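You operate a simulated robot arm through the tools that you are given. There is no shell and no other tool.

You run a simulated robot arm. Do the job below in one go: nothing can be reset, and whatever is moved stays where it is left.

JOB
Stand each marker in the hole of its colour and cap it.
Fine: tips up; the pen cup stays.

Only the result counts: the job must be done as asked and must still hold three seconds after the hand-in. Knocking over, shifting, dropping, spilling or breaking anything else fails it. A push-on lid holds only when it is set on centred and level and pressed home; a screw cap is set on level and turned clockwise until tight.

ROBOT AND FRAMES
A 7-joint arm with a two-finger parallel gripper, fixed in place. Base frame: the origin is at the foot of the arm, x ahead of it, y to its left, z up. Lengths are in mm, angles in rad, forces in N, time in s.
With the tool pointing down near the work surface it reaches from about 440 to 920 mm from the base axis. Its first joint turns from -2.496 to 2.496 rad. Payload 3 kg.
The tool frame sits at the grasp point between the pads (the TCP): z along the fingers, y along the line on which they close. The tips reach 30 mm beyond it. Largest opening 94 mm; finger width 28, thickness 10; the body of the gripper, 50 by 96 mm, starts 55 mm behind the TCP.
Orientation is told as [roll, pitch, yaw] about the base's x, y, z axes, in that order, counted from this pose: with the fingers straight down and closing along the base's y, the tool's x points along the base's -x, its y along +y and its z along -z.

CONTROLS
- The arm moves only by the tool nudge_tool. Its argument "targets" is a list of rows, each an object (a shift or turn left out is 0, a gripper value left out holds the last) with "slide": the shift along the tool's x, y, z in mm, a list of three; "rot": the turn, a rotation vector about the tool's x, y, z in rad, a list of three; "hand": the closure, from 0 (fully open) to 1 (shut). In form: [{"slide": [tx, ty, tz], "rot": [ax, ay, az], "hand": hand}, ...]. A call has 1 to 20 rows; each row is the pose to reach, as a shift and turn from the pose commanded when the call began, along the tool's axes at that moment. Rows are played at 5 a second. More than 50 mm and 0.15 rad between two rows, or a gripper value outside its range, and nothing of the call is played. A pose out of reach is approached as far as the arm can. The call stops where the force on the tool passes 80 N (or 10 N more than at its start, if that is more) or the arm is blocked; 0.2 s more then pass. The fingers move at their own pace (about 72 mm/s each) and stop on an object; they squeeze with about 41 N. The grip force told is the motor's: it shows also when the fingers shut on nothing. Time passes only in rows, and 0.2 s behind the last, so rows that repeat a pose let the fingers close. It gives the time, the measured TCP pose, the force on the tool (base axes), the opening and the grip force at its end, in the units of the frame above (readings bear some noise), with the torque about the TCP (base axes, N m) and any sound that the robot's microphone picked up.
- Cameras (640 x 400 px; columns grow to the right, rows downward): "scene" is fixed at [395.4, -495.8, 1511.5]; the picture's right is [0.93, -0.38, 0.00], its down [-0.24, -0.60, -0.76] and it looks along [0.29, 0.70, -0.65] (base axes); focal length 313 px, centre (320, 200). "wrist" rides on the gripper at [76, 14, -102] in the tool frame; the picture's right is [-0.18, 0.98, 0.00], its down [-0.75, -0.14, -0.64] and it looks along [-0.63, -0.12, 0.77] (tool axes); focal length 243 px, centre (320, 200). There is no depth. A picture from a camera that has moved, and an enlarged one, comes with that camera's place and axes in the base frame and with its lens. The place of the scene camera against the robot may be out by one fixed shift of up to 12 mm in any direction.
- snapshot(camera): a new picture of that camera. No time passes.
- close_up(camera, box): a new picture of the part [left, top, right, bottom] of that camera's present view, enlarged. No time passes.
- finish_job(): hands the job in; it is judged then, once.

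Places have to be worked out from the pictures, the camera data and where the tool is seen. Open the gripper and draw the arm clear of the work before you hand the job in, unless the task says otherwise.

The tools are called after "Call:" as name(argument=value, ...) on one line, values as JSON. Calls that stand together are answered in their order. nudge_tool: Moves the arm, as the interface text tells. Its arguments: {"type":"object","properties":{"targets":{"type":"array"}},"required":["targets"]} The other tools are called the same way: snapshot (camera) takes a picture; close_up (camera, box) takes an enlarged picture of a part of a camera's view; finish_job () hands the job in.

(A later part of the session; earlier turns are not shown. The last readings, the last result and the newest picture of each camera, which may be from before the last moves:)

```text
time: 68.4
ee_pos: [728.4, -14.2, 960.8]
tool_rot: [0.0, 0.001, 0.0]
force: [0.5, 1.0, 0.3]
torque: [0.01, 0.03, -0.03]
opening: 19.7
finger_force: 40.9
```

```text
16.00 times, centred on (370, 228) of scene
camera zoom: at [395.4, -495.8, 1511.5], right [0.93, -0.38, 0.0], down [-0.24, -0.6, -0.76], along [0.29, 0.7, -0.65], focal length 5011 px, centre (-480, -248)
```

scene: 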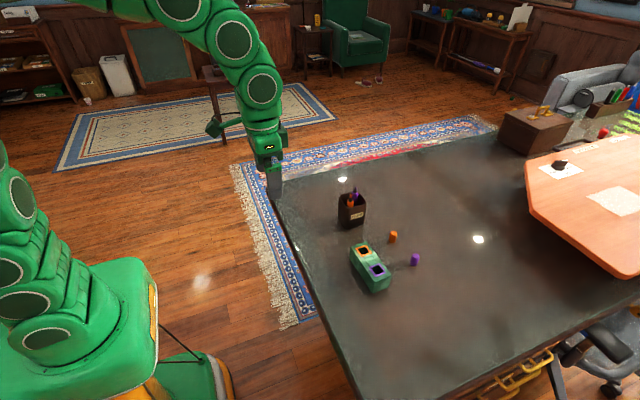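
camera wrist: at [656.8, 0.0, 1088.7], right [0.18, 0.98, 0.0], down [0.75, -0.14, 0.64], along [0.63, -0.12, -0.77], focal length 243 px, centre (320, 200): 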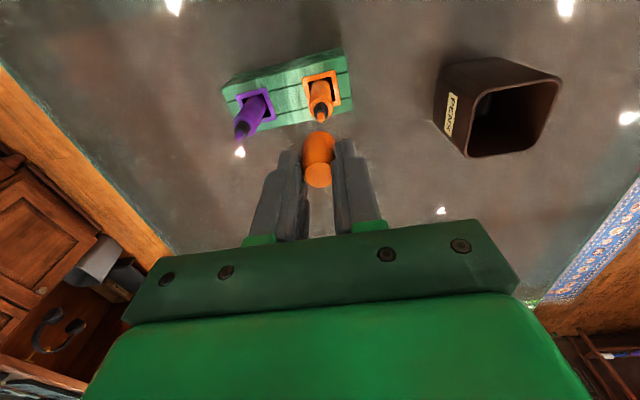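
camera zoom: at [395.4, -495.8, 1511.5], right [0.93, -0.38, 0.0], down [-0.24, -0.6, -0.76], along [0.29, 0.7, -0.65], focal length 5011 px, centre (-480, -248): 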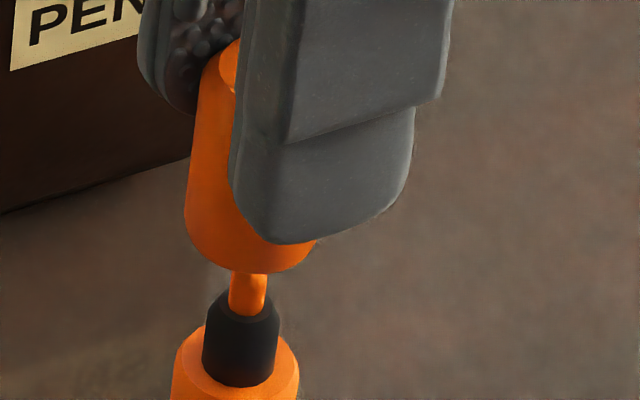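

The alignment is within ~0.7 mm (marker slightly +x of the cap). I trim (+0.6,−0.2) and lower 10 mm so the nib enters the cap mouth, checking force.

Call:
nudge_tool(targets=[{"slide": [-0.6, -0.2, 0]}, {"slide": [-0.6, -0.2, 3]}, {"slide": [-0.6, -0.2, 6]}, {"slide": [-0.6, -0.2, 9]}, {"slide": [-0.6, -0.2, 12]}, {"slide": [-0.6, -0.2, 12]}, {"slide": [-0.6, -0.2, 12]}])

Call:
close_up(camera="wrist", box=[256, 70, 384, 150])

Call:
close_up(camera="scene", box=[354, 220, 386, 240])

```text
time: 70.0
ee_pos: [730.6, -16.2, 947.3]
tool_rot: [-0.001, 0.0, 0.001]
force: [-0.7, 0.1, -0.2]
torque: [0.0, 0.0, -0.04]
opening: 19.5
finger_force: 41.2
```

```text
5.00 times, centred on (320, 110) of wrist
camera zoom: at [653.6, -1.2, 1050.0], right [0.18, 0.98, 0.0], down [0.75, -0.14, 0.64], along [0.63, -0.12, -0.77], focal length 1213 px, centre (320, 650)
```

zoom: 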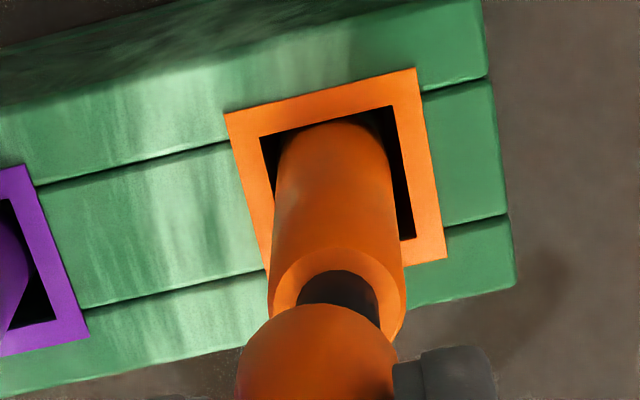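

```text
16.00 times, centred on (370, 230) of scene
camera zoom: at [395.4, -495.8, 1511.5], right [0.93, -0.38, 0.0], down [-0.24, -0.6, -0.76], along [0.29, 0.7, -0.65], focal length 5011 px, centre (-480, -280)
```

zoom: 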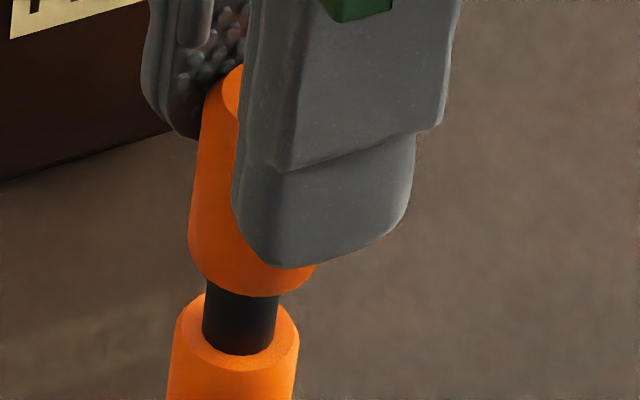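

The arm settled ~1 mm off in −y; vision gives the marker at about (−0.7,+0.8) from the cap axis. I correct that without descending and re-check.

Call:
nudge_tool(targets=[{"slide": [0.4, 0.4, 0]}, {"slide": [0.7, 0.8, 0]}, {"slide": [0.7, 0.8, 0]}, {"slide": [0.7, 0.8, 0]}, {"slide": [0.7, 0.8, 0]}])

Call:
close_up(camera="wrist", box=[256, 70, 384, 150])

Call:
close_up(camera="scene", box=[354, 220, 386, 240])

```text
time: 71.2
ee_pos: [728.8, -13.5, 947.9]
tool_rot: [-0.001, 0.001, 0.0]
force: [0.2, 0.0, -0.3]
torque: [0.05, -0.01, -0.02]
opening: 19.9
finger_force: 40.6
```

```text
5.00 times, centred on (320, 110) of wrist
camera zoom: at [652.3, 0.3, 1050.1], right [0.18, 0.98, 0.0], down [0.75, -0.14, 0.64], along [0.63, -0.12, -0.77], focal length 1213 px, centre (320, 650)
```

zoom: 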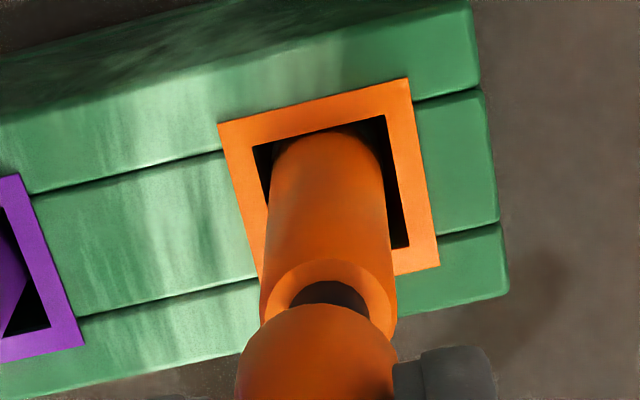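

```text
16.00 times, centred on (370, 230) of scene
camera zoom: at [395.4, -495.8, 1511.5], right [0.93, -0.38, 0.0], down [-0.24, -0.6, -0.76], along [0.29, 0.7, -0.65], focal length 5011 px, centre (-480, -280)
```

zoom: 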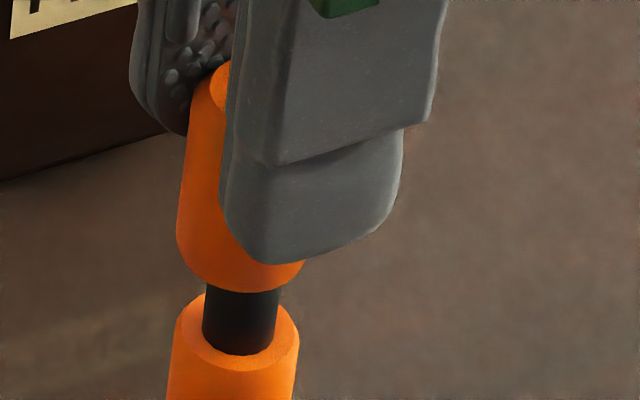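

Vision now shows the marker about (+1.1,−0.5) from the cap axis (the arm overshoots small moves a bit). I make a smaller correction (+0.8,−0.4) and re-check.

Call:
nudge_tool(targets=[{"slide": [-0.4, -0.2, 0]}, {"slide": [-0.8, -0.4, 0]}, {"slide": [-0.8, -0.4, 0]}, {"slide": [-0.8, -0.4, 0]}, {"slide": [-0.8, -0.4, 0]}, {"slide": [-0.8, -0.4, 0]}])

Call:
close_up(camera="wrist", box=[256, 70, 384, 150])

Call:
close_up(camera="scene", box=[354, 220, 386, 240])

```text
time: 72.6
ee_pos: [729.1, -14.9, 948.0]
tool_rot: [-0.001, -0.001, 0.001]
force: [0.4, -0.3, -0.6]
torque: [-0.02, -0.02, -0.01]
opening: 19.7
finger_force: 41.4
```

```text
5.00 times, centred on (320, 110) of wrist
camera zoom: at [653.2, -1.2, 1050.5], right [0.18, 0.98, 0.0], down [0.75, -0.14, 0.64], along [0.63, -0.12, -0.77], focal length 1213 px, centre (320, 650)
```

zoom: 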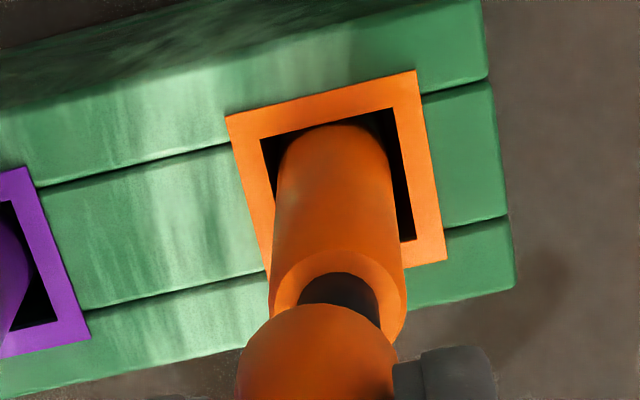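

```text
16.00 times, centred on (370, 230) of scene
camera zoom: at [395.4, -495.8, 1511.5], right [0.93, -0.38, 0.0], down [-0.24, -0.6, -0.76], along [0.29, 0.7, -0.65], focal length 5011 px, centre (-480, -280)
```

zoom: 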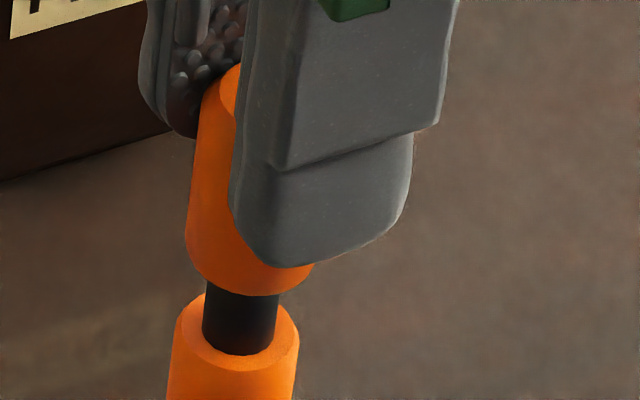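

Now x is aligned and the marker is about +0.8 mm in y from the cap axis. I nudge +0.5 mm in y and re-check.

Call:
nudge_tool(targets=[{"slide": [0, 0.5, 0]}, {"slide": [0, 0.5, 0]}, {"slide": [0, 0.5, 0]}, {"slide": [0, 0.5, 0]}])

Call:
close_up(camera="wrist", box=[256, 70, 384, 150])

Call:
close_up(camera="scene", box=[354, 220, 386, 240])

```text
time: 73.6
ee_pos: [729.9, -15.4, 947.7]
tool_rot: [0.002, 0.001, 0.0]
force: [0.3, -0.1, 0.1]
torque: [0.04, 0.01, -0.02]
opening: 19.8
finger_force: 40.6
```

```text
5.00 times, centred on (320, 110) of wrist
camera zoom: at [653.8, -0.6, 1050.4], right [0.18, 0.98, 0.0], down [0.75, -0.14, 0.64], along [0.63, -0.12, -0.77], focal length 1213 px, centre (320, 650)
```

zoom: 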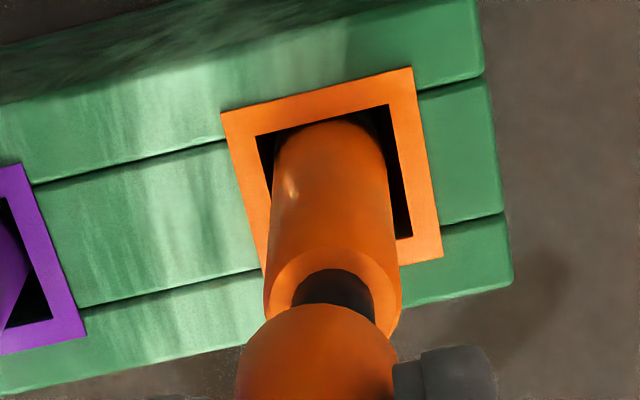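

```text
16.00 times, centred on (370, 230) of scene
camera zoom: at [395.4, -495.8, 1511.5], right [0.93, -0.38, 0.0], down [-0.24, -0.6, -0.76], along [0.29, 0.7, -0.65], focal length 5011 px, centre (-480, -280)
```

zoom: 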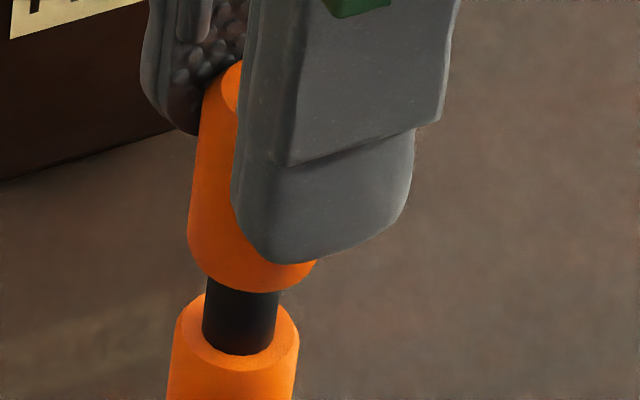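

Aligned within ~0.5 mm. I lower 7 mm slowly, so the cap starts over the neck, and check force and pictures.

Call:
nudge_tool(targets=[{"slide": [0.3, 0, 1]}, {"slide": [0.3, 0, 2.5]}, {"slide": [0.3, 0, 4]}, {"slide": [0.3, 0, 5.5]}, {"slide": [0.3, 0, 7]}, {"slide": [0.3, 0, 7]}])

Call:
close_up(camera="wrist", box=[256, 70, 384, 150])

Call:
close_up(camera="scene", box=[354, 222, 386, 242])

```text
time: 75.0
ee_pos: [729.9, -15.2, 939.5]
tool_rot: [0.0, 0.0, 0.001]
force: [-0.6, -0.5, -0.7]
torque: [-0.01, -0.02, 0.02]
opening: 19.5
finger_force: 41.3
```

```text
5.00 times, centred on (320, 110) of wrist
camera zoom: at [653.4, -0.9, 1042.7], right [0.18, 0.98, 0.0], down [0.75, -0.14, 0.64], along [0.63, -0.12, -0.77], focal length 1213 px, centre (320, 650)
```

zoom: 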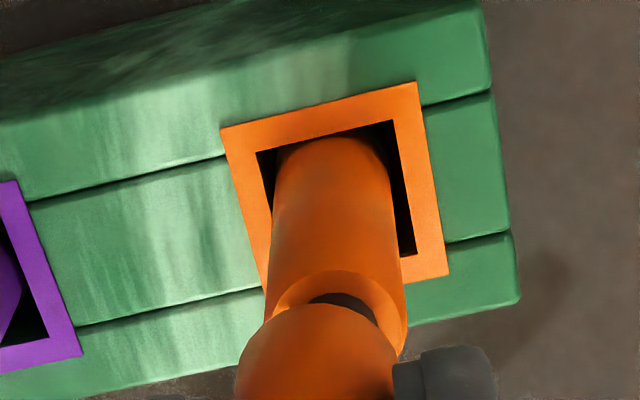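

```text
16.00 times, centred on (370, 232) of scene
camera zoom: at [395.4, -495.8, 1511.5], right [0.93, -0.38, 0.0], down [-0.24, -0.6, -0.76], along [0.29, 0.7, -0.65], focal length 5011 px, centre (-480, -312)
```

zoom: 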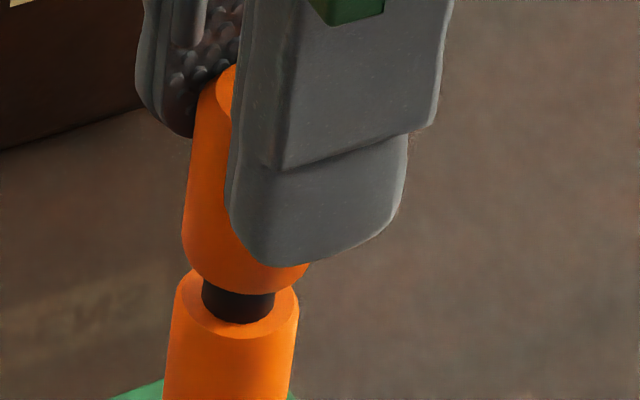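

Re-examining the geometry (the cap's near edge is skewed by the camera yaw), comparing axes at equal height gives the marker about +2.6 mm in y and +0.4 mm in x from the cap axis. I raise 3 mm, shift by that, and re-check.

Call:
nudge_tool(targets=[{"slide": [0, 0, -3]}, {"slide": [0, 1, -3]}, {"slide": [-0.3, 2, -3]}, {"slide": [-0.3, 2.5, -3]}, {"slide": [-0.3, 2.5, -3]}, {"slide": [-0.3, 2.5, -3]}, {"slide": [-0.3, 2.5, -3]}])

Call:
close_up(camera="wrist", box=[256, 70, 384, 150])

Call:
close_up(camera="scene", box=[354, 222, 386, 242])

```text
time: 76.6
ee_pos: [730.1, -11.2, 943.0]
tool_rot: [0.001, -0.002, 0.001]
force: [-0.8, 0.2, -0.2]
torque: [0.01, 0.02, 0.01]
opening: 19.6
finger_force: 41.1
```

```text
5.00 times, centred on (320, 110) of wrist
camera zoom: at [653.9, 2.6, 1045.9], right [0.18, 0.98, 0.0], down [0.75, -0.14, 0.64], along [0.63, -0.12, -0.77], focal length 1213 px, centre (320, 650)
```

zoom: 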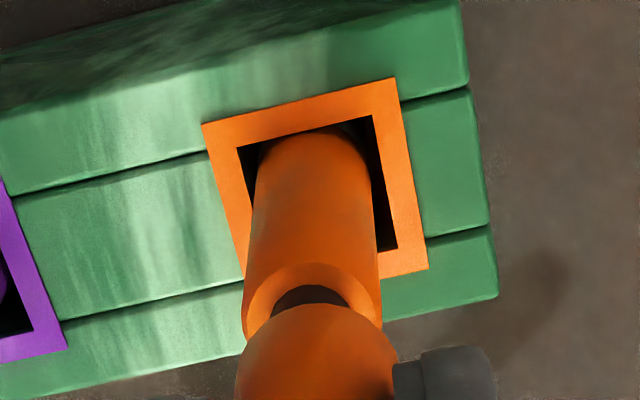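

```text
16.00 times, centred on (370, 232) of scene
camera zoom: at [395.4, -495.8, 1511.5], right [0.93, -0.38, 0.0], down [-0.24, -0.6, -0.76], along [0.29, 0.7, -0.65], focal length 5011 px, centre (-480, -312)
```

zoom: 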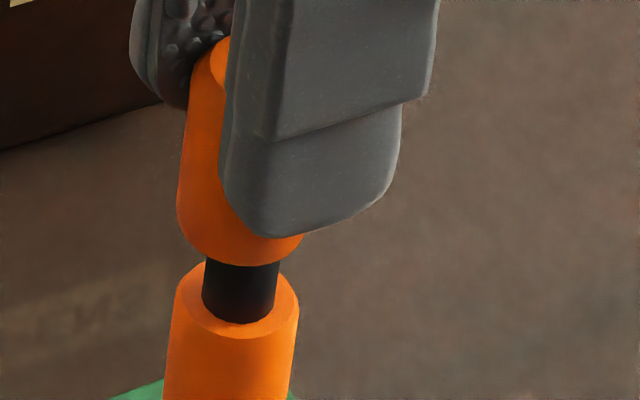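

Now nearly on axis: marker about (+0.4,−0.7) mm from the cap axis. I make a small correction and re-check.

Call:
nudge_tool(targets=[{"slide": [-0.2, -0.3, 0]}, {"slide": [-0.4, -0.5, 0]}, {"slide": [-0.4, -0.5, 0]}, {"slide": [-0.4, -0.5, 0]}, {"slide": [-0.4, -0.5, 0]}])

Call:
close_up(camera="wrist", box=[256, 70, 384, 150])

Call:
close_up(camera="scene", box=[354, 222, 386, 242])

```text
time: 77.8
ee_pos: [730.1, -13.3, 944.1]
tool_rot: [0.001, -0.001, 0.001]
force: [0.4, -0.2, -0.6]
torque: [0.02, 0.0, 0.05]
opening: 20.0
finger_force: 40.8
```

```text
5.00 times, centred on (320, 110) of wrist
camera zoom: at [654.6, 2.1, 1046.5], right [0.18, 0.98, 0.0], down [0.75, -0.14, 0.64], along [0.63, -0.12, -0.77], focal length 1213 px, centre (320, 650)
```

zoom: 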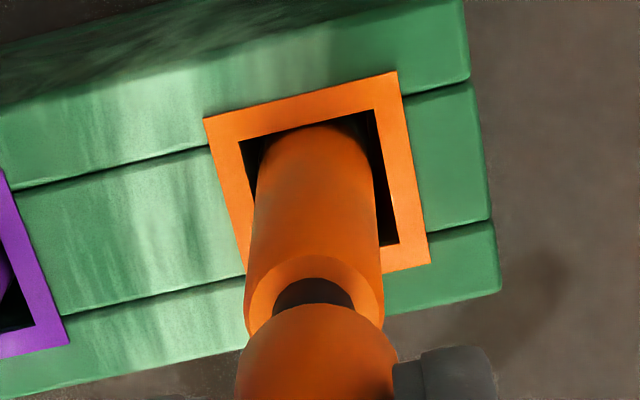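

```text
16.00 times, centred on (370, 232) of scene
camera zoom: at [395.4, -495.8, 1511.5], right [0.93, -0.38, 0.0], down [-0.24, -0.6, -0.76], along [0.29, 0.7, -0.65], focal length 5011 px, centre (-480, -312)
```

zoom: 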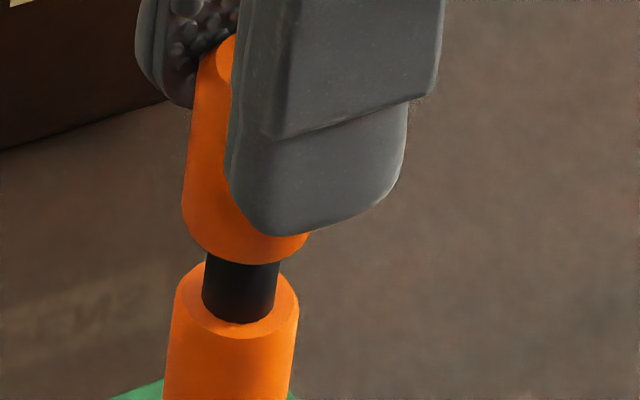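

Aligned within ~0.3 mm in both views. I lower 8 mm in small steps.

Call:
nudge_tool(targets=[{"slide": [0, 0, 1.5]}, {"slide": [0, 0, 3]}, {"slide": [0, 0, 4.5]}, {"slide": [0, 0, 6]}, {"slide": [0, 0, 8]}, {"slide": [0, 0, 8]}])

Call:
close_up(camera="wrist", box=[256, 70, 384, 150])

Call:
close_up(camera="scene", box=[354, 222, 386, 242])

```text
time: 79.2
ee_pos: [730.9, -11.5, 935.3]
tool_rot: [-0.001, 0.0, 0.0]
force: [0.2, 0.4, -0.6]
torque: [-0.01, -0.01, 0.0]
opening: 19.7
finger_force: 41.5
```

```text
5.00 times, centred on (320, 110) of wrist
camera zoom: at [654.5, 2.6, 1038.0], right [0.18, 0.98, 0.0], down [0.75, -0.14, 0.64], along [0.63, -0.12, -0.77], focal length 1213 px, centre (320, 650)
```

zoom: 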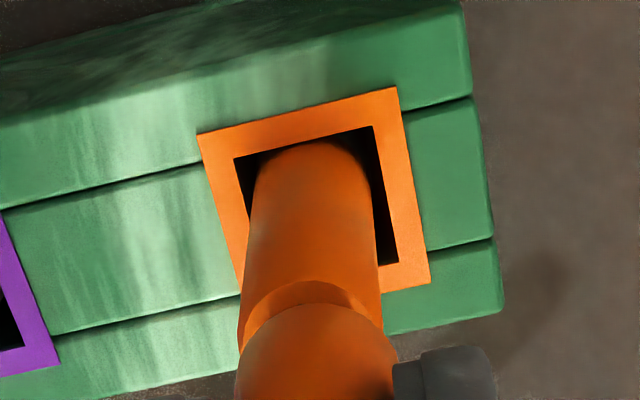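

```text
16.00 times, centred on (370, 232) of scene
camera zoom: at [395.4, -495.8, 1511.5], right [0.93, -0.38, 0.0], down [-0.24, -0.6, -0.76], along [0.29, 0.7, -0.65], focal length 5011 px, centre (-480, -312)
```

zoom: 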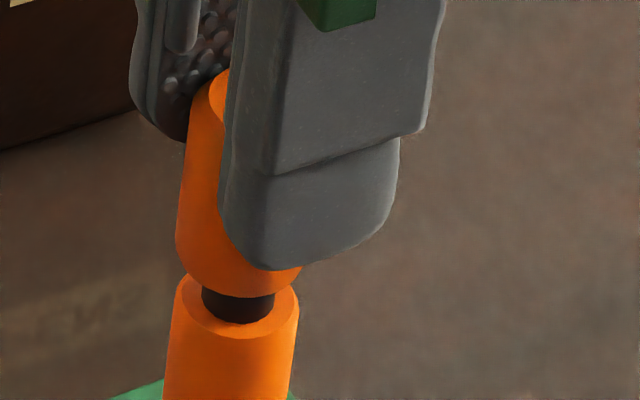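

No force; the gap to the shoulder is ~8 mm. Marker is now about −0.9 mm in y from the cap axis; I correct −0.7 and lower 4 mm.

Call:
nudge_tool(targets=[{"slide": [0, -0.4, 0]}, {"slide": [0, -0.7, 0]}, {"slide": [0, -0.7, 0]}, {"slide": [0, -0.7, 2]}, {"slide": [0, -0.7, 4]}, {"slide": [0, -0.7, 4]}, {"slide": [0, -0.7, 4]}])

Call:
close_up(camera="wrist", box=[256, 70, 384, 150])

Call:
close_up(camera="scene", box=[354, 222, 386, 242])

```text
time: 80.8
ee_pos: [730.1, -13.2, 931.1]
tool_rot: [0.001, 0.0, -0.002]
force: [-0.6, -0.4, -0.6]
torque: [0.01, 0.0, -0.01]
opening: 19.7
finger_force: 40.8
```

```text
5.00 times, centred on (320, 110) of wrist
camera zoom: at [654.1, 1.1, 1034.6], right [0.18, 0.98, 0.0], down [0.75, -0.14, 0.64], along [0.63, -0.12, -0.77], focal length 1213 px, centre (320, 650)
```

zoom: 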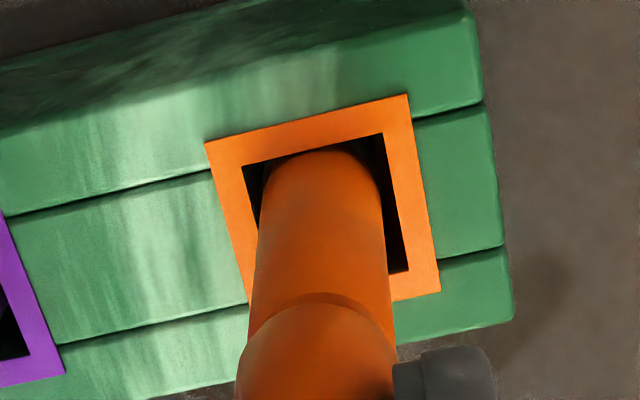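

```text
16.00 times, centred on (370, 232) of scene
camera zoom: at [395.4, -495.8, 1511.5], right [0.93, -0.38, 0.0], down [-0.24, -0.6, -0.76], along [0.29, 0.7, -0.65], focal length 5011 px, centre (-480, -312)
```

zoom: 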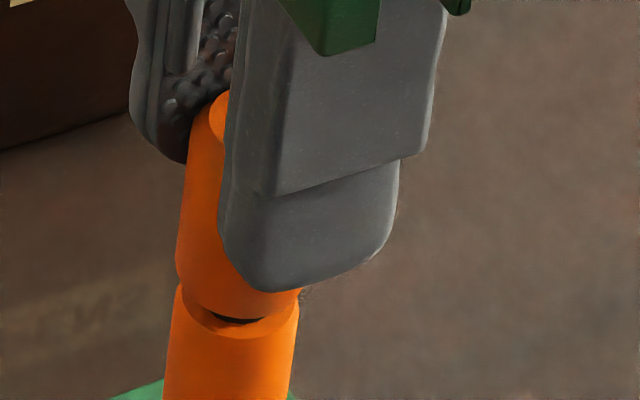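

Gap to the shoulder is ~4 mm, centred within ~0.5 mm. I lower 3 mm more and read the force.

Call:
nudge_tool(targets=[{"slide": [0, 0.2, 1]}, {"slide": [0, 0.2, 2]}, {"slide": [0, 0.2, 3]}, {"slide": [0, 0.2, 3]}])

Call:
close_up(camera="wrist", box=[256, 70, 384, 150])

Call:
close_up(camera="scene", box=[354, 222, 386, 242])

```text
time: 81.8
ee_pos: [730.3, -13.3, 928.6]
tool_rot: [0.0, 0.0, 0.0]
force: [-0.3, -0.1, -1.0]
torque: [0.0, -0.02, 0.0]
opening: 19.8
finger_force: 41.1
```

```text
5.00 times, centred on (320, 110) of wrist
camera zoom: at [653.7, 1.3, 1031.2], right [0.18, 0.98, 0.0], down [0.75, -0.14, 0.64], along [0.63, -0.12, -0.77], focal length 1213 px, centre (320, 650)
```

zoom: 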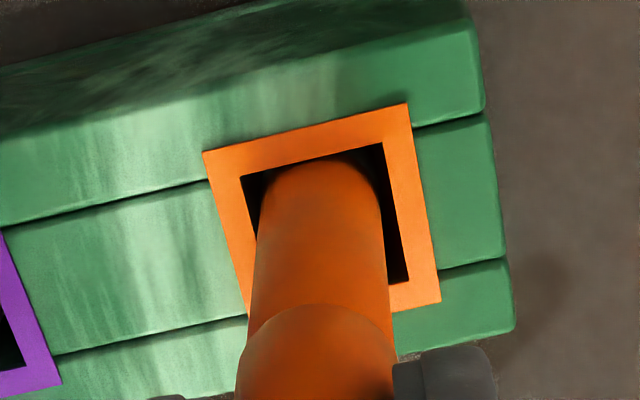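

```text
16.00 times, centred on (370, 232) of scene
camera zoom: at [395.4, -495.8, 1511.5], right [0.93, -0.38, 0.0], down [-0.24, -0.6, -0.76], along [0.29, 0.7, -0.65], focal length 5011 px, centre (-480, -312)
```

zoom: 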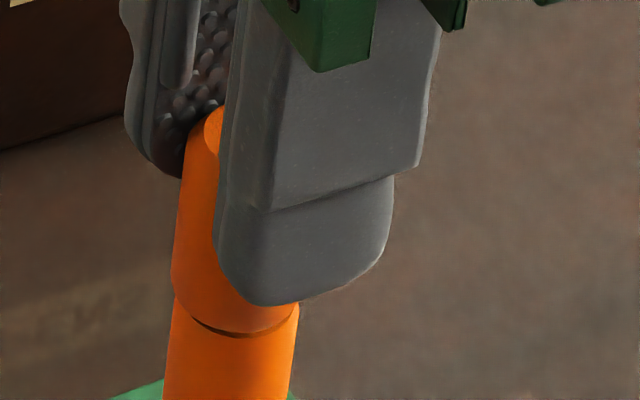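

The cap is seated around the neck and nearly on the shoulder, well centred. Now I press down in small steps to push it home.

Call:
nudge_tool(targets=[{"slide": [0, 0.2, 0.7]}, {"slide": [0, 0.2, 1.4]}, {"slide": [0, 0.2, 2.1]}, {"slide": [0, 0.2, 2.8]}, {"slide": [0, 0.2, 2.8]}])

Call:
close_up(camera="scene", box=[354, 222, 386, 242])

```text
time: 83.0
ee_pos: [728.6, -10.8, 926.4]
tool_rot: [0.0, -0.001, -0.001]
force: [1.2, -0.8, 8.7]
torque: [-0.19, -0.09, 0.0]
opening: 19.7
finger_force: 40.6
heard: snap
```

```text
16.00 times, centred on (370, 232) of scene
camera zoom: at [395.4, -495.8, 1511.5], right [0.93, -0.38, 0.0], down [-0.24, -0.6, -0.76], along [0.29, 0.7, -0.65], focal length 5011 px, centre (-480, -312)
```

zoom: 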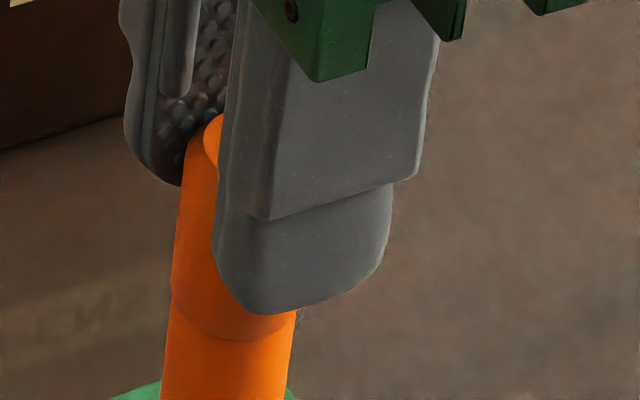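

A "snap" was heard: the orange cap is home. I open the fingers gradually in place and lift away straight up.

Call:
nudge_tool(targets=[{"slide": [0, 0, -0.3], "hand": 0.76}, {"slide": [0, 0, -0.3], "hand": 0.7}, {"slide": [0, 0, -0.3], "hand": 0.6}, {"slide": [0, 0, -0.3], "hand": 0.55}, {"slide": [0, 0, -0.3], "hand": 0.55}, {"slide": [0, 0, -10]}, {"slide": [0, 0, -25]}, {"slide": [0, 0, -45]}, {"slide": [0, 0, -70]}, {"slide": [0, 0, -80]}, {"slide": [0, 0, -80]}])

Call:
close_up(camera="scene", box=[340, 205, 404, 265])

Call:
close_up(camera="wrist", box=[224, 50, 416, 170])

```text
time: 85.4
ee_pos: [730.3, -10.1, 1007.0]
tool_rot: [0.0, 0.001, 0.0]
force: [-0.3, 0.4, -0.4]
torque: [-0.04, 0.04, 0.0]
opening: 42.5
finger_force: 0.1
```

```text
6.67 times, centred on (372, 235) of scene
camera zoom: at [395.4, -495.8, 1511.5], right [0.93, -0.38, 0.0], down [-0.24, -0.6, -0.76], along [0.29, 0.7, -0.65], focal length 2088 px, centre (-27, -33)
```

zoom: 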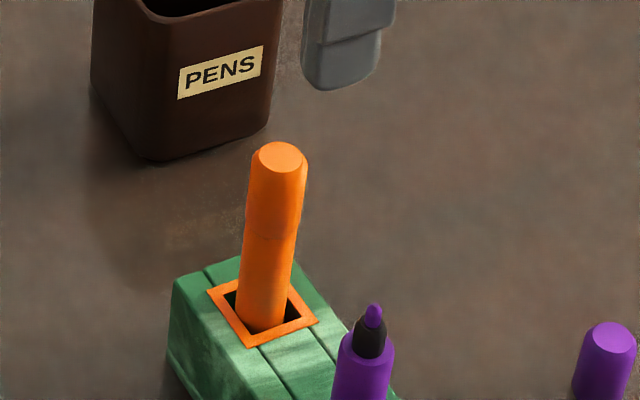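

```text
3.33 times, centred on (320, 110) of wrist
camera zoom: at [656.2, 3.5, 1110.2], right [0.18, 0.98, 0.0], down [0.75, -0.14, 0.64], along [0.63, -0.12, -0.77], focal length 809 px, centre (320, 500)
```

zoom: 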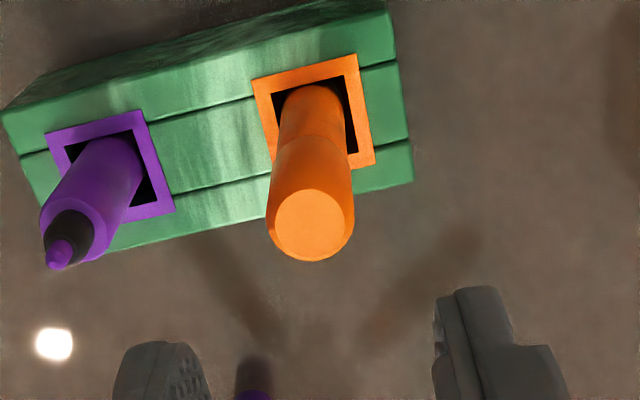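

The orange marker is capped and upright. Next, the purple cap near (868,−70): I move over it with fingers open and look.

Call:
nudge_tool(targets=[{"slide": [-28, -12, 0]}, {"slide": [-56, -24, 0]}, {"slide": [-84, -36, 0]}, {"slide": [-112, -48, 0]}, {"slide": [-138.9, -58.2, 0], "hand": 0.3}, {"slide": [-138.9, -58.2, 25]}, {"slide": [-138.9, -58.2, 50]}, {"slide": [-138.9, -58.2, 75]}, {"slide": [-138.9, -58.2, 100]}, {"slide": [-138.9, -58.2, 112]}, {"slide": [-138.9, -58.2, 112]}, {"slide": [-138.9, -58.2, 112]}])

Call:
close_up(camera="wrist", box=[240, 90, 400, 190])

Call:
close_up(camera="scene", box=[390, 225, 454, 275])

```text
time: 88.0
ee_pos: [869.0, -73.8, 893.6]
tool_rot: [0.001, 0.0, 0.0]
force: [0.3, -0.3, -0.1]
torque: [0.02, 0.03, -0.04]
opening: 65.9
finger_force: 0.1
```

```text
4.00 times, centred on (320, 140) of wrist
camera zoom: at [792.8, -59.1, 996.2], right [0.18, 0.98, 0.0], down [0.75, -0.14, 0.64], along [0.63, -0.12, -0.77], focal length 970 px, centre (320, 440)
```

zoom: 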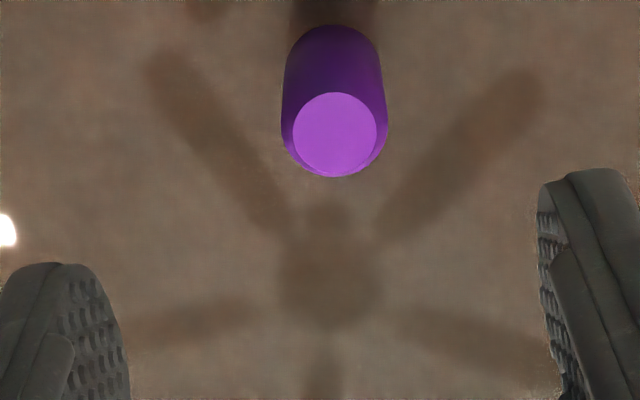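

```text
8.00 times, centred on (422, 250) of scene
camera zoom: at [395.4, -495.8, 1511.5], right [0.93, -0.38, 0.0], down [-0.24, -0.6, -0.76], along [0.29, 0.7, -0.65], focal length 2506 px, centre (-496, -200)
```

zoom: 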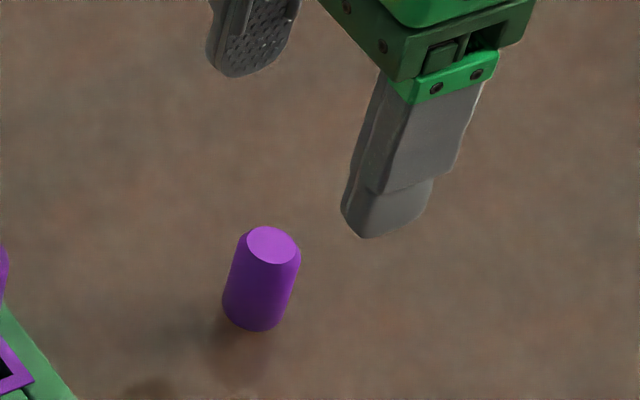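

The cap is about (+2.4,+2.4) mm from the TCP axis. I correct that while descending to z≈835 and check again.

Call:
nudge_tool(targets=[{"slide": [-1.2, 1.1, 12]}, {"slide": [-2.4, 2.2, 24]}, {"slide": [-2.4, 2.2, 36]}, {"slide": [-2.4, 2.2, 48]}, {"slide": [-2.4, 2.2, 59]}, {"slide": [-2.4, 2.2, 59]}, {"slide": [-2.4, 2.2, 59]}, {"slide": [-2.4, 2.2, 59]}])

Call:
close_up(camera="wrist", box=[240, 110, 400, 210])

Call:
close_up(camera="scene", box=[390, 225, 454, 275])

```text
time: 89.8
ee_pos: [869.9, -68.3, 834.3]
tool_rot: [0.0, -0.001, 0.001]
force: [0.1, 0.0, 0.4]
torque: [0.0, 0.02, 0.0]
opening: 65.7
finger_force: 0.0
```

```text
4.00 times, centred on (320, 160) of wrist
camera zoom: at [794.6, -54.1, 937.5], right [0.18, 0.98, 0.0], down [0.75, -0.14, 0.64], along [0.63, -0.12, -0.77], focal length 970 px, centre (320, 360)
```

zoom: 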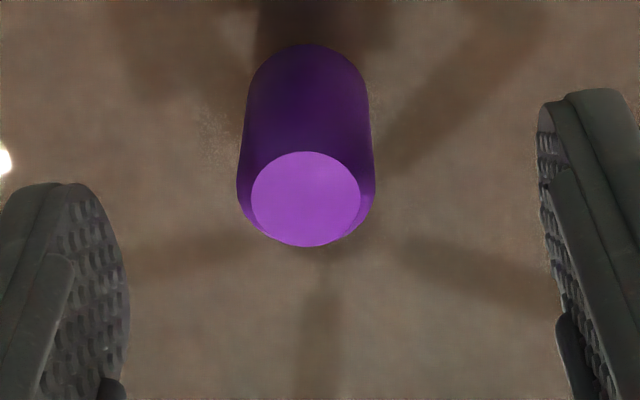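

```text
8.00 times, centred on (422, 250) of scene
camera zoom: at [395.4, -495.8, 1511.5], right [0.93, -0.38, 0.0], down [-0.24, -0.6, -0.76], along [0.29, 0.7, -0.65], focal length 2506 px, centre (-496, -200)
```

zoom: 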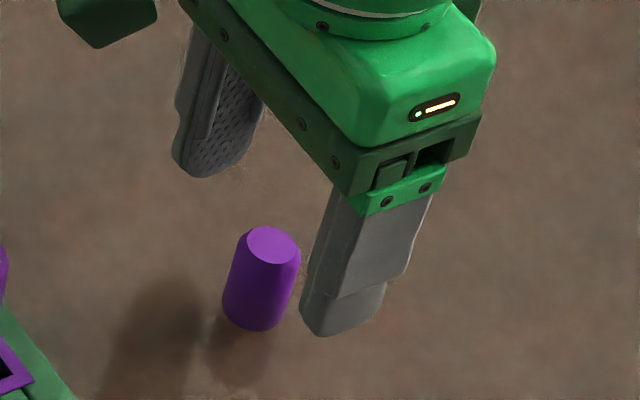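

The arm overshot in y; the cap is now about −2.2 mm in y. I correct −2.0 mm and lower to z≈820, then re-check.

Call:
nudge_tool(targets=[{"slide": [0, -1, 0]}, {"slide": [0, -2, 0]}, {"slide": [0, -2, 5]}, {"slide": [0, -2, 10]}, {"slide": [0, -2, 15]}, {"slide": [0, -2, 15]}, {"slide": [0, -2, 15]}])

Call:
close_up(camera="wrist", box=[240, 110, 400, 210])

Call:
close_up(camera="scene", box=[390, 225, 454, 275])

```text
time: 91.4
ee_pos: [871.0, -70.2, 819.5]
tool_rot: [0.001, -0.001, -0.001]
force: [0.0, -1.1, -0.1]
torque: [-0.02, -0.02, -0.02]
opening: 65.8
finger_force: 0.0
```

```text
4.00 times, centred on (320, 160) of wrist
camera zoom: at [795.5, -56.0, 922.5], right [0.18, 0.98, 0.0], down [0.75, -0.14, 0.64], along [0.63, -0.12, -0.77], focal length 970 px, centre (320, 360)
```

zoom: 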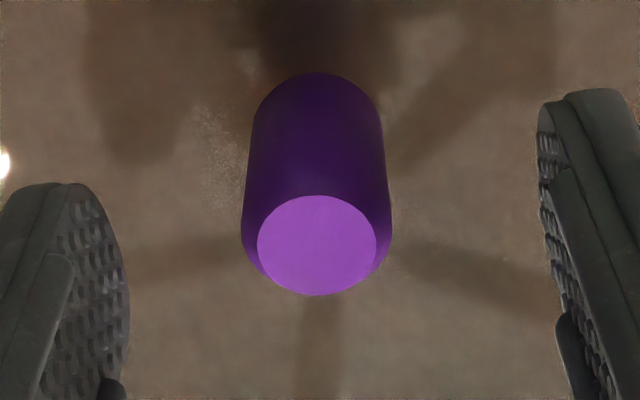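

```text
8.00 times, centred on (422, 250) of scene
camera zoom: at [395.4, -495.8, 1511.5], right [0.93, -0.38, 0.0], down [-0.24, -0.6, -0.76], along [0.29, 0.7, -0.65], focal length 2506 px, centre (-496, -200)
```

zoom: 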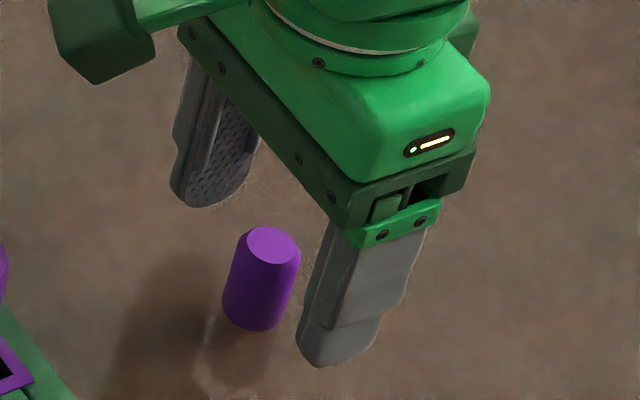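

Centred within ~0.5 mm. I lower 4 mm and close on the purple cap.

Call:
nudge_tool(targets=[{"slide": [0.4, -0.2, 2]}, {"slide": [0.4, -0.2, 4]}, {"slide": [0.4, -0.2, 4], "hand": 0.6}, {"slide": [0.4, -0.2, 4], "hand": 0.7}, {"slide": [0.4, -0.2, 4], "hand": 0.75}, {"slide": [0.4, -0.2, 4], "hand": 0.8}, {"slide": [0.4, -0.2, 4], "hand": 1.0}, {"slide": [0.4, -0.2, 4], "hand": 1.0}, {"slide": [0.4, -0.2, 4], "hand": 1.0}])

Call:
close_up(camera="wrist", box=[240, 110, 400, 210])

Call:
close_up(camera="scene", box=[390, 230, 438, 270])

```text
time: 93.4
ee_pos: [872.0, -70.1, 817.1]
tool_rot: [-0.002, -0.001, -0.001]
force: [-0.7, -0.5, 0.2]
torque: [0.0, -0.01, 0.02]
opening: 19.9
finger_force: 41.0
```

```text
4.00 times, centred on (320, 160) of wrist
camera zoom: at [795.0, -56.4, 919.4], right [0.18, 0.98, 0.0], down [0.75, -0.14, 0.64], along [0.63, -0.12, -0.77], focal length 970 px, centre (320, 360)
```

zoom: 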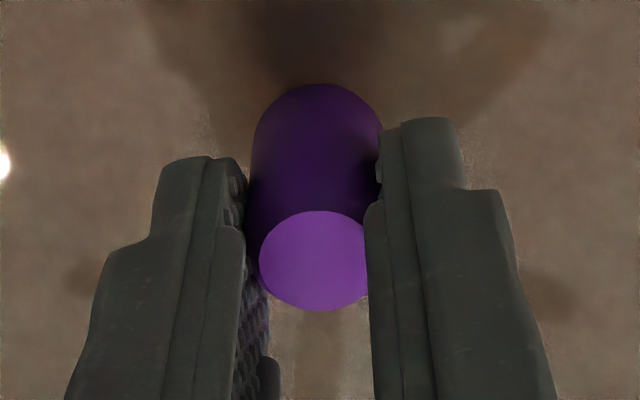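

```text
10.00 times, centred on (414, 250) of scene
camera zoom: at [395.4, -495.8, 1511.5], right [0.93, -0.38, 0.0], down [-0.24, -0.6, -0.76], along [0.29, 0.7, -0.65], focal length 3132 px, centre (-620, -300)
```

zoom: 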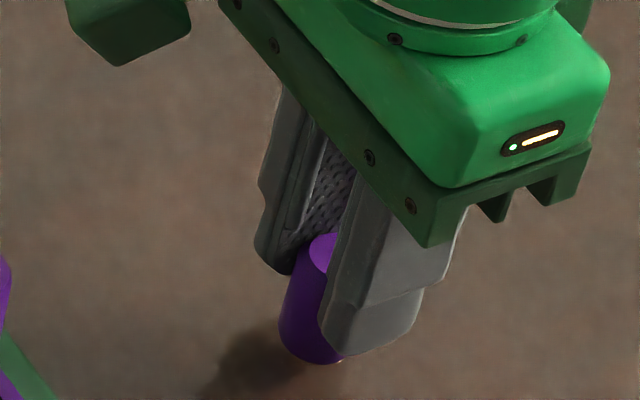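

The purple cap is held identically to the orange one. I lift it straight up and bring it above the purple marker.

Call:
nudge_tool(targets=[{"slide": [0, 0, -4]}, {"slide": [0, 0, -12]}, {"slide": [0, 0, -30]}, {"slide": [0, 0, -55]}, {"slide": [0, 0, -85]}, {"slide": [0, 0, -115]}, {"slide": [0, 0, -145]}, {"slide": [0, 0, -169]}, {"slide": [10, -1, -169]}, {"slide": [35, -3, -169]}, {"slide": [65, -6, -169]}, {"slide": [95, -9, -169]}, {"slide": [122, -11, -169]}, {"slide": [136, -12.3, -169]}, {"slide": [137, -12.3, -169]}, {"slide": [137, -12.3, -169]}, {"slide": [137, -12.3, -169]}])

Call:
close_up(camera="wrist", box=[240, 80, 400, 180])

Call:
close_up(camera="scene", box=[350, 215, 414, 275])

```text
time: 97.0
ee_pos: [733.4, -82.2, 984.8]
tool_rot: [-0.001, -0.001, 0.0]
force: [0.6, -0.3, 0.2]
torque: [-0.04, 0.04, 0.0]
opening: 19.5
finger_force: 41.1
```

```text
4.00 times, centred on (320, 130) of wrist
camera zoom: at [657.9, -68.0, 1087.7], right [0.18, 0.98, 0.0], down [0.75, -0.14, 0.64], along [0.63, -0.12, -0.77], focal length 970 px, centre (320, 480)
```

zoom: 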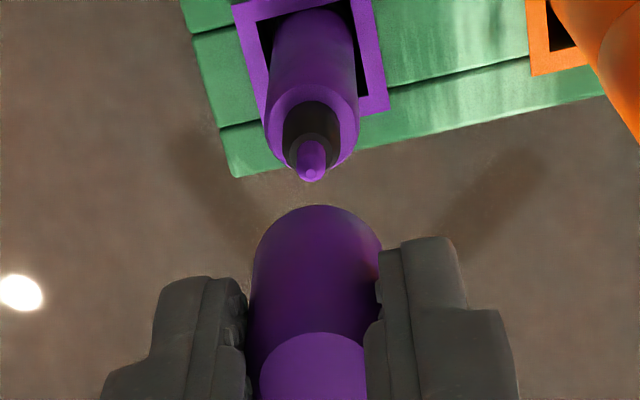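

```text
6.67 times, centred on (382, 245) of scene
camera zoom: at [395.4, -495.8, 1511.5], right [0.93, -0.38, 0.0], down [-0.24, -0.6, -0.76], along [0.29, 0.7, -0.65], focal length 2088 px, centre (-93, -100)
```

zoom: 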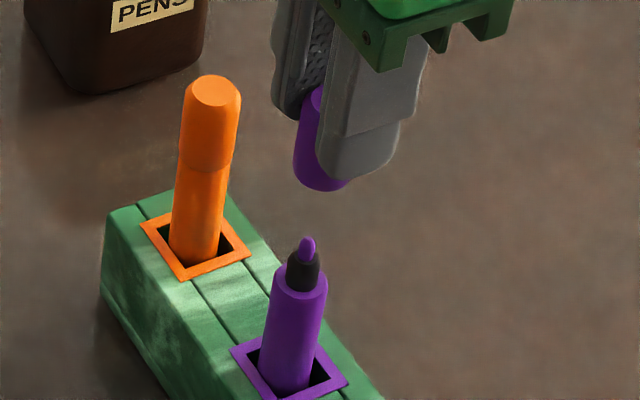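

Comparing with the orange approach, the marker is about (+0.3,−1.7) mm from the cap axis. I correct and lower 25 mm, then check.

Call:
nudge_tool(targets=[{"slide": [-0.3, -0.8, 0]}, {"slide": [-0.3, -1.6, 0]}, {"slide": [-0.3, -1.6, 8]}, {"slide": [-0.3, -1.6, 16]}, {"slide": [-0.3, -1.6, 25]}, {"slide": [-0.3, -1.6, 25]}, {"slide": [-0.3, -1.6, 25]}, {"slide": [-0.3, -1.6, 25]}])

Call:
close_up(camera="wrist", box=[256, 70, 384, 150])

Call:
close_up(camera="scene", box=[366, 236, 398, 256])

```text
time: 98.8
ee_pos: [734.8, -85.2, 960.2]
tool_rot: [0.001, -0.001, -0.001]
force: [0.3, -0.1, 0.5]
torque: [-0.02, 0.02, -0.01]
opening: 19.6
finger_force: 40.8
```

```text
5.00 times, centred on (320, 110) of wrist
camera zoom: at [658.1, -70.8, 1063.6], right [0.18, 0.98, 0.0], down [0.75, -0.14, 0.64], along [0.63, -0.12, -0.77], focal length 1213 px, centre (320, 650)
```

zoom: 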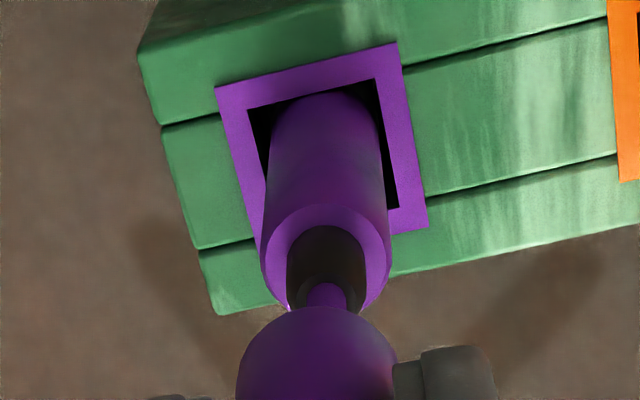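

```text
16.00 times, centred on (382, 246) of scene
camera zoom: at [395.4, -495.8, 1511.5], right [0.93, -0.38, 0.0], down [-0.24, -0.6, -0.76], along [0.29, 0.7, -0.65], focal length 5011 px, centre (-672, -536)
```

zoom: 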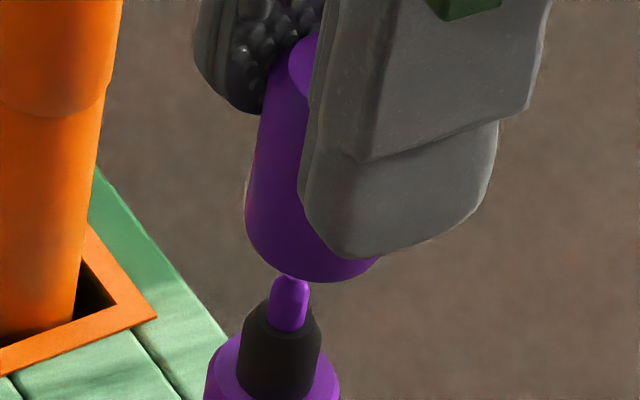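

Vision shows the marker about (−1.4,+1.6) mm from the cap axis (consistent with the pose readout drift). I correct and re-check at the same height.

Call:
nudge_tool(targets=[{"slide": [0.6, 0.7, 0]}, {"slide": [1.2, 1.3, 0]}, {"slide": [1.2, 1.3, 0]}, {"slide": [1.2, 1.3, 0]}, {"slide": [1.2, 1.3, 0]}])

Call:
close_up(camera="wrist", box=[256, 70, 384, 150])

Call:
close_up(camera="scene", box=[366, 236, 398, 256])

```text
time: 100.0
ee_pos: [732.9, -83.2, 960.9]
tool_rot: [0.0, 0.0, -0.002]
force: [-0.3, -0.6, -0.6]
torque: [0.04, -0.01, 0.03]
opening: 19.9
finger_force: 40.7
```

```text
5.00 times, centred on (320, 110) of wrist
camera zoom: at [657.4, -70.2, 1063.3], right [0.18, 0.98, 0.0], down [0.75, -0.14, 0.64], along [0.63, -0.12, -0.77], focal length 1213 px, centre (320, 650)
```

zoom: 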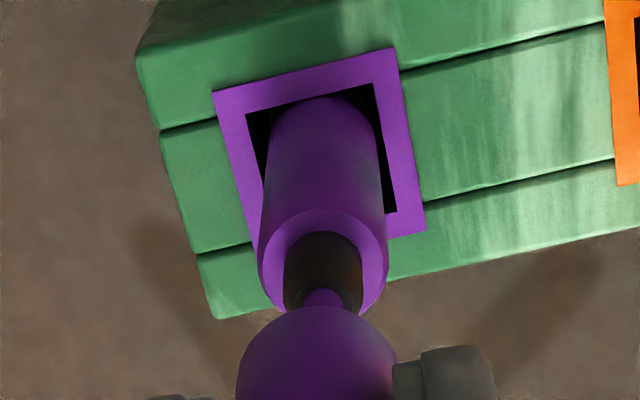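

```text
16.00 times, centred on (382, 246) of scene
camera zoom: at [395.4, -495.8, 1511.5], right [0.93, -0.38, 0.0], down [-0.24, -0.6, -0.76], along [0.29, 0.7, -0.65], focal length 5011 px, centre (-672, -536)
```

zoom: 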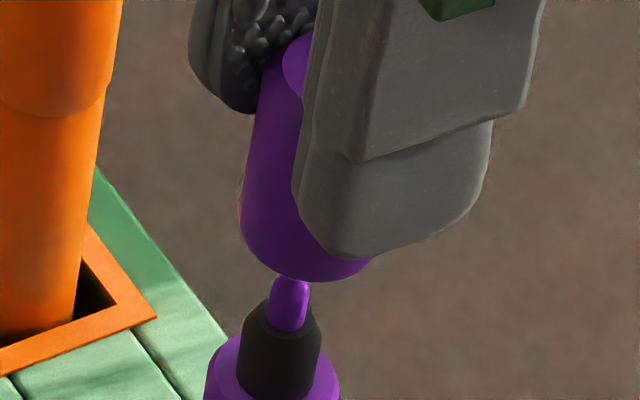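

Improved; the marker is now about (−0.45,+1.0) mm off. I correct and lower 14 mm, then check.

Call:
nudge_tool(targets=[{"slide": [0.5, 0.5, 0]}, {"slide": [0.5, 1.0, 0]}, {"slide": [0.5, 1.0, 4]}, {"slide": [0.5, 1.0, 8]}, {"slide": [0.5, 1.0, 12]}, {"slide": [0.5, 1.0, 14]}, {"slide": [0.5, 1.0, 14]}, {"slide": [0.5, 1.0, 14]}])

Call:
close_up(camera="wrist", box=[256, 70, 384, 150])

Call:
close_up(camera="scene", box=[366, 238, 398, 258])

```text
time: 101.8
ee_pos: [731.8, -82.1, 945.1]
tool_rot: [-0.001, 0.0, -0.002]
force: [-0.1, 0.0, -0.5]
torque: [0.0, -0.01, -0.02]
opening: 19.7
finger_force: 40.7
```

```text
5.00 times, centred on (320, 110) of wrist
camera zoom: at [656.3, -67.4, 1049.0], right [0.18, 0.98, 0.0], down [0.75, -0.14, 0.64], along [0.63, -0.12, -0.77], focal length 1213 px, centre (320, 650)
```

zoom: 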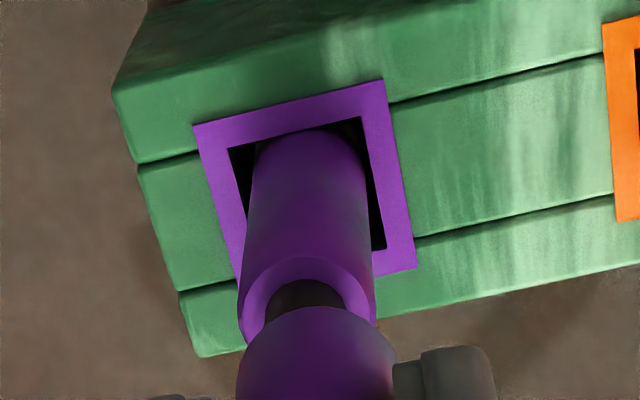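

```text
16.00 times, centred on (382, 248) of scene
camera zoom: at [395.4, -495.8, 1511.5], right [0.93, -0.38, 0.0], down [-0.24, -0.6, -0.76], along [0.29, 0.7, -0.65], focal length 5011 px, centre (-672, -568)
```

zoom: 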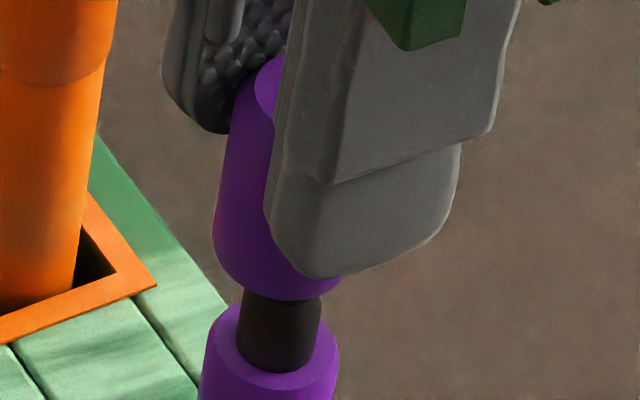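

The arm drifted the other way: marker now about (+1.7,−1.8) mm from the cap axis, still no contact. I correct at this height and re-check.

Call:
nudge_tool(targets=[{"slide": [-0.7, -0.8, 0]}, {"slide": [-1.4, -1.5, 0]}, {"slide": [-1.4, -1.5, 0]}, {"slide": [-1.4, -1.5, 0]}, {"slide": [-1.4, -1.5, 0]}])

Call:
close_up(camera="wrist", box=[256, 70, 384, 150])

Call:
close_up(camera="scene", box=[366, 238, 398, 258])

```text
time: 103.0
ee_pos: [733.2, -83.0, 947.0]
tool_rot: [0.0, 0.001, 0.002]
force: [-0.2, 0.1, -0.2]
torque: [-0.01, 0.0, -0.01]
opening: 19.4
finger_force: 40.6
```

```text
5.00 times, centred on (320, 110) of wrist
camera zoom: at [657.8, -69.7, 1048.7], right [0.18, 0.98, 0.0], down [0.75, -0.14, 0.64], along [0.63, -0.12, -0.77], focal length 1213 px, centre (320, 650)
```

zoom: 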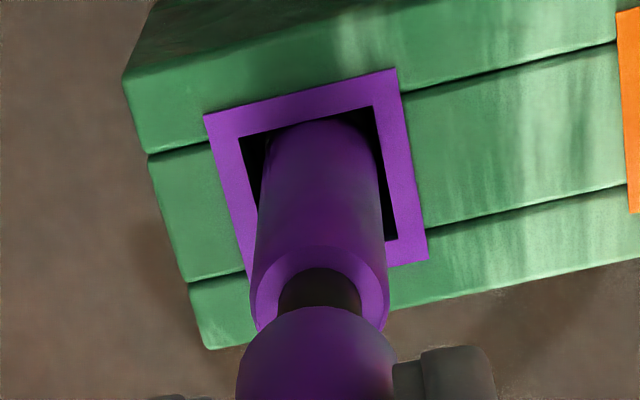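

```text
16.00 times, centred on (382, 248) of scene
camera zoom: at [395.4, -495.8, 1511.5], right [0.93, -0.38, 0.0], down [-0.24, -0.6, -0.76], along [0.29, 0.7, -0.65], focal length 5011 px, centre (-672, -568)
```

zoom: 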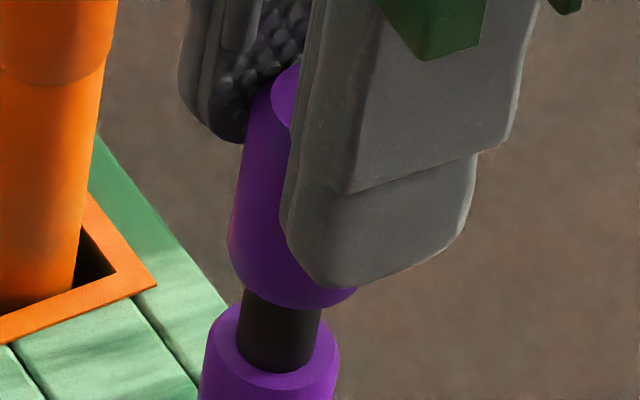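

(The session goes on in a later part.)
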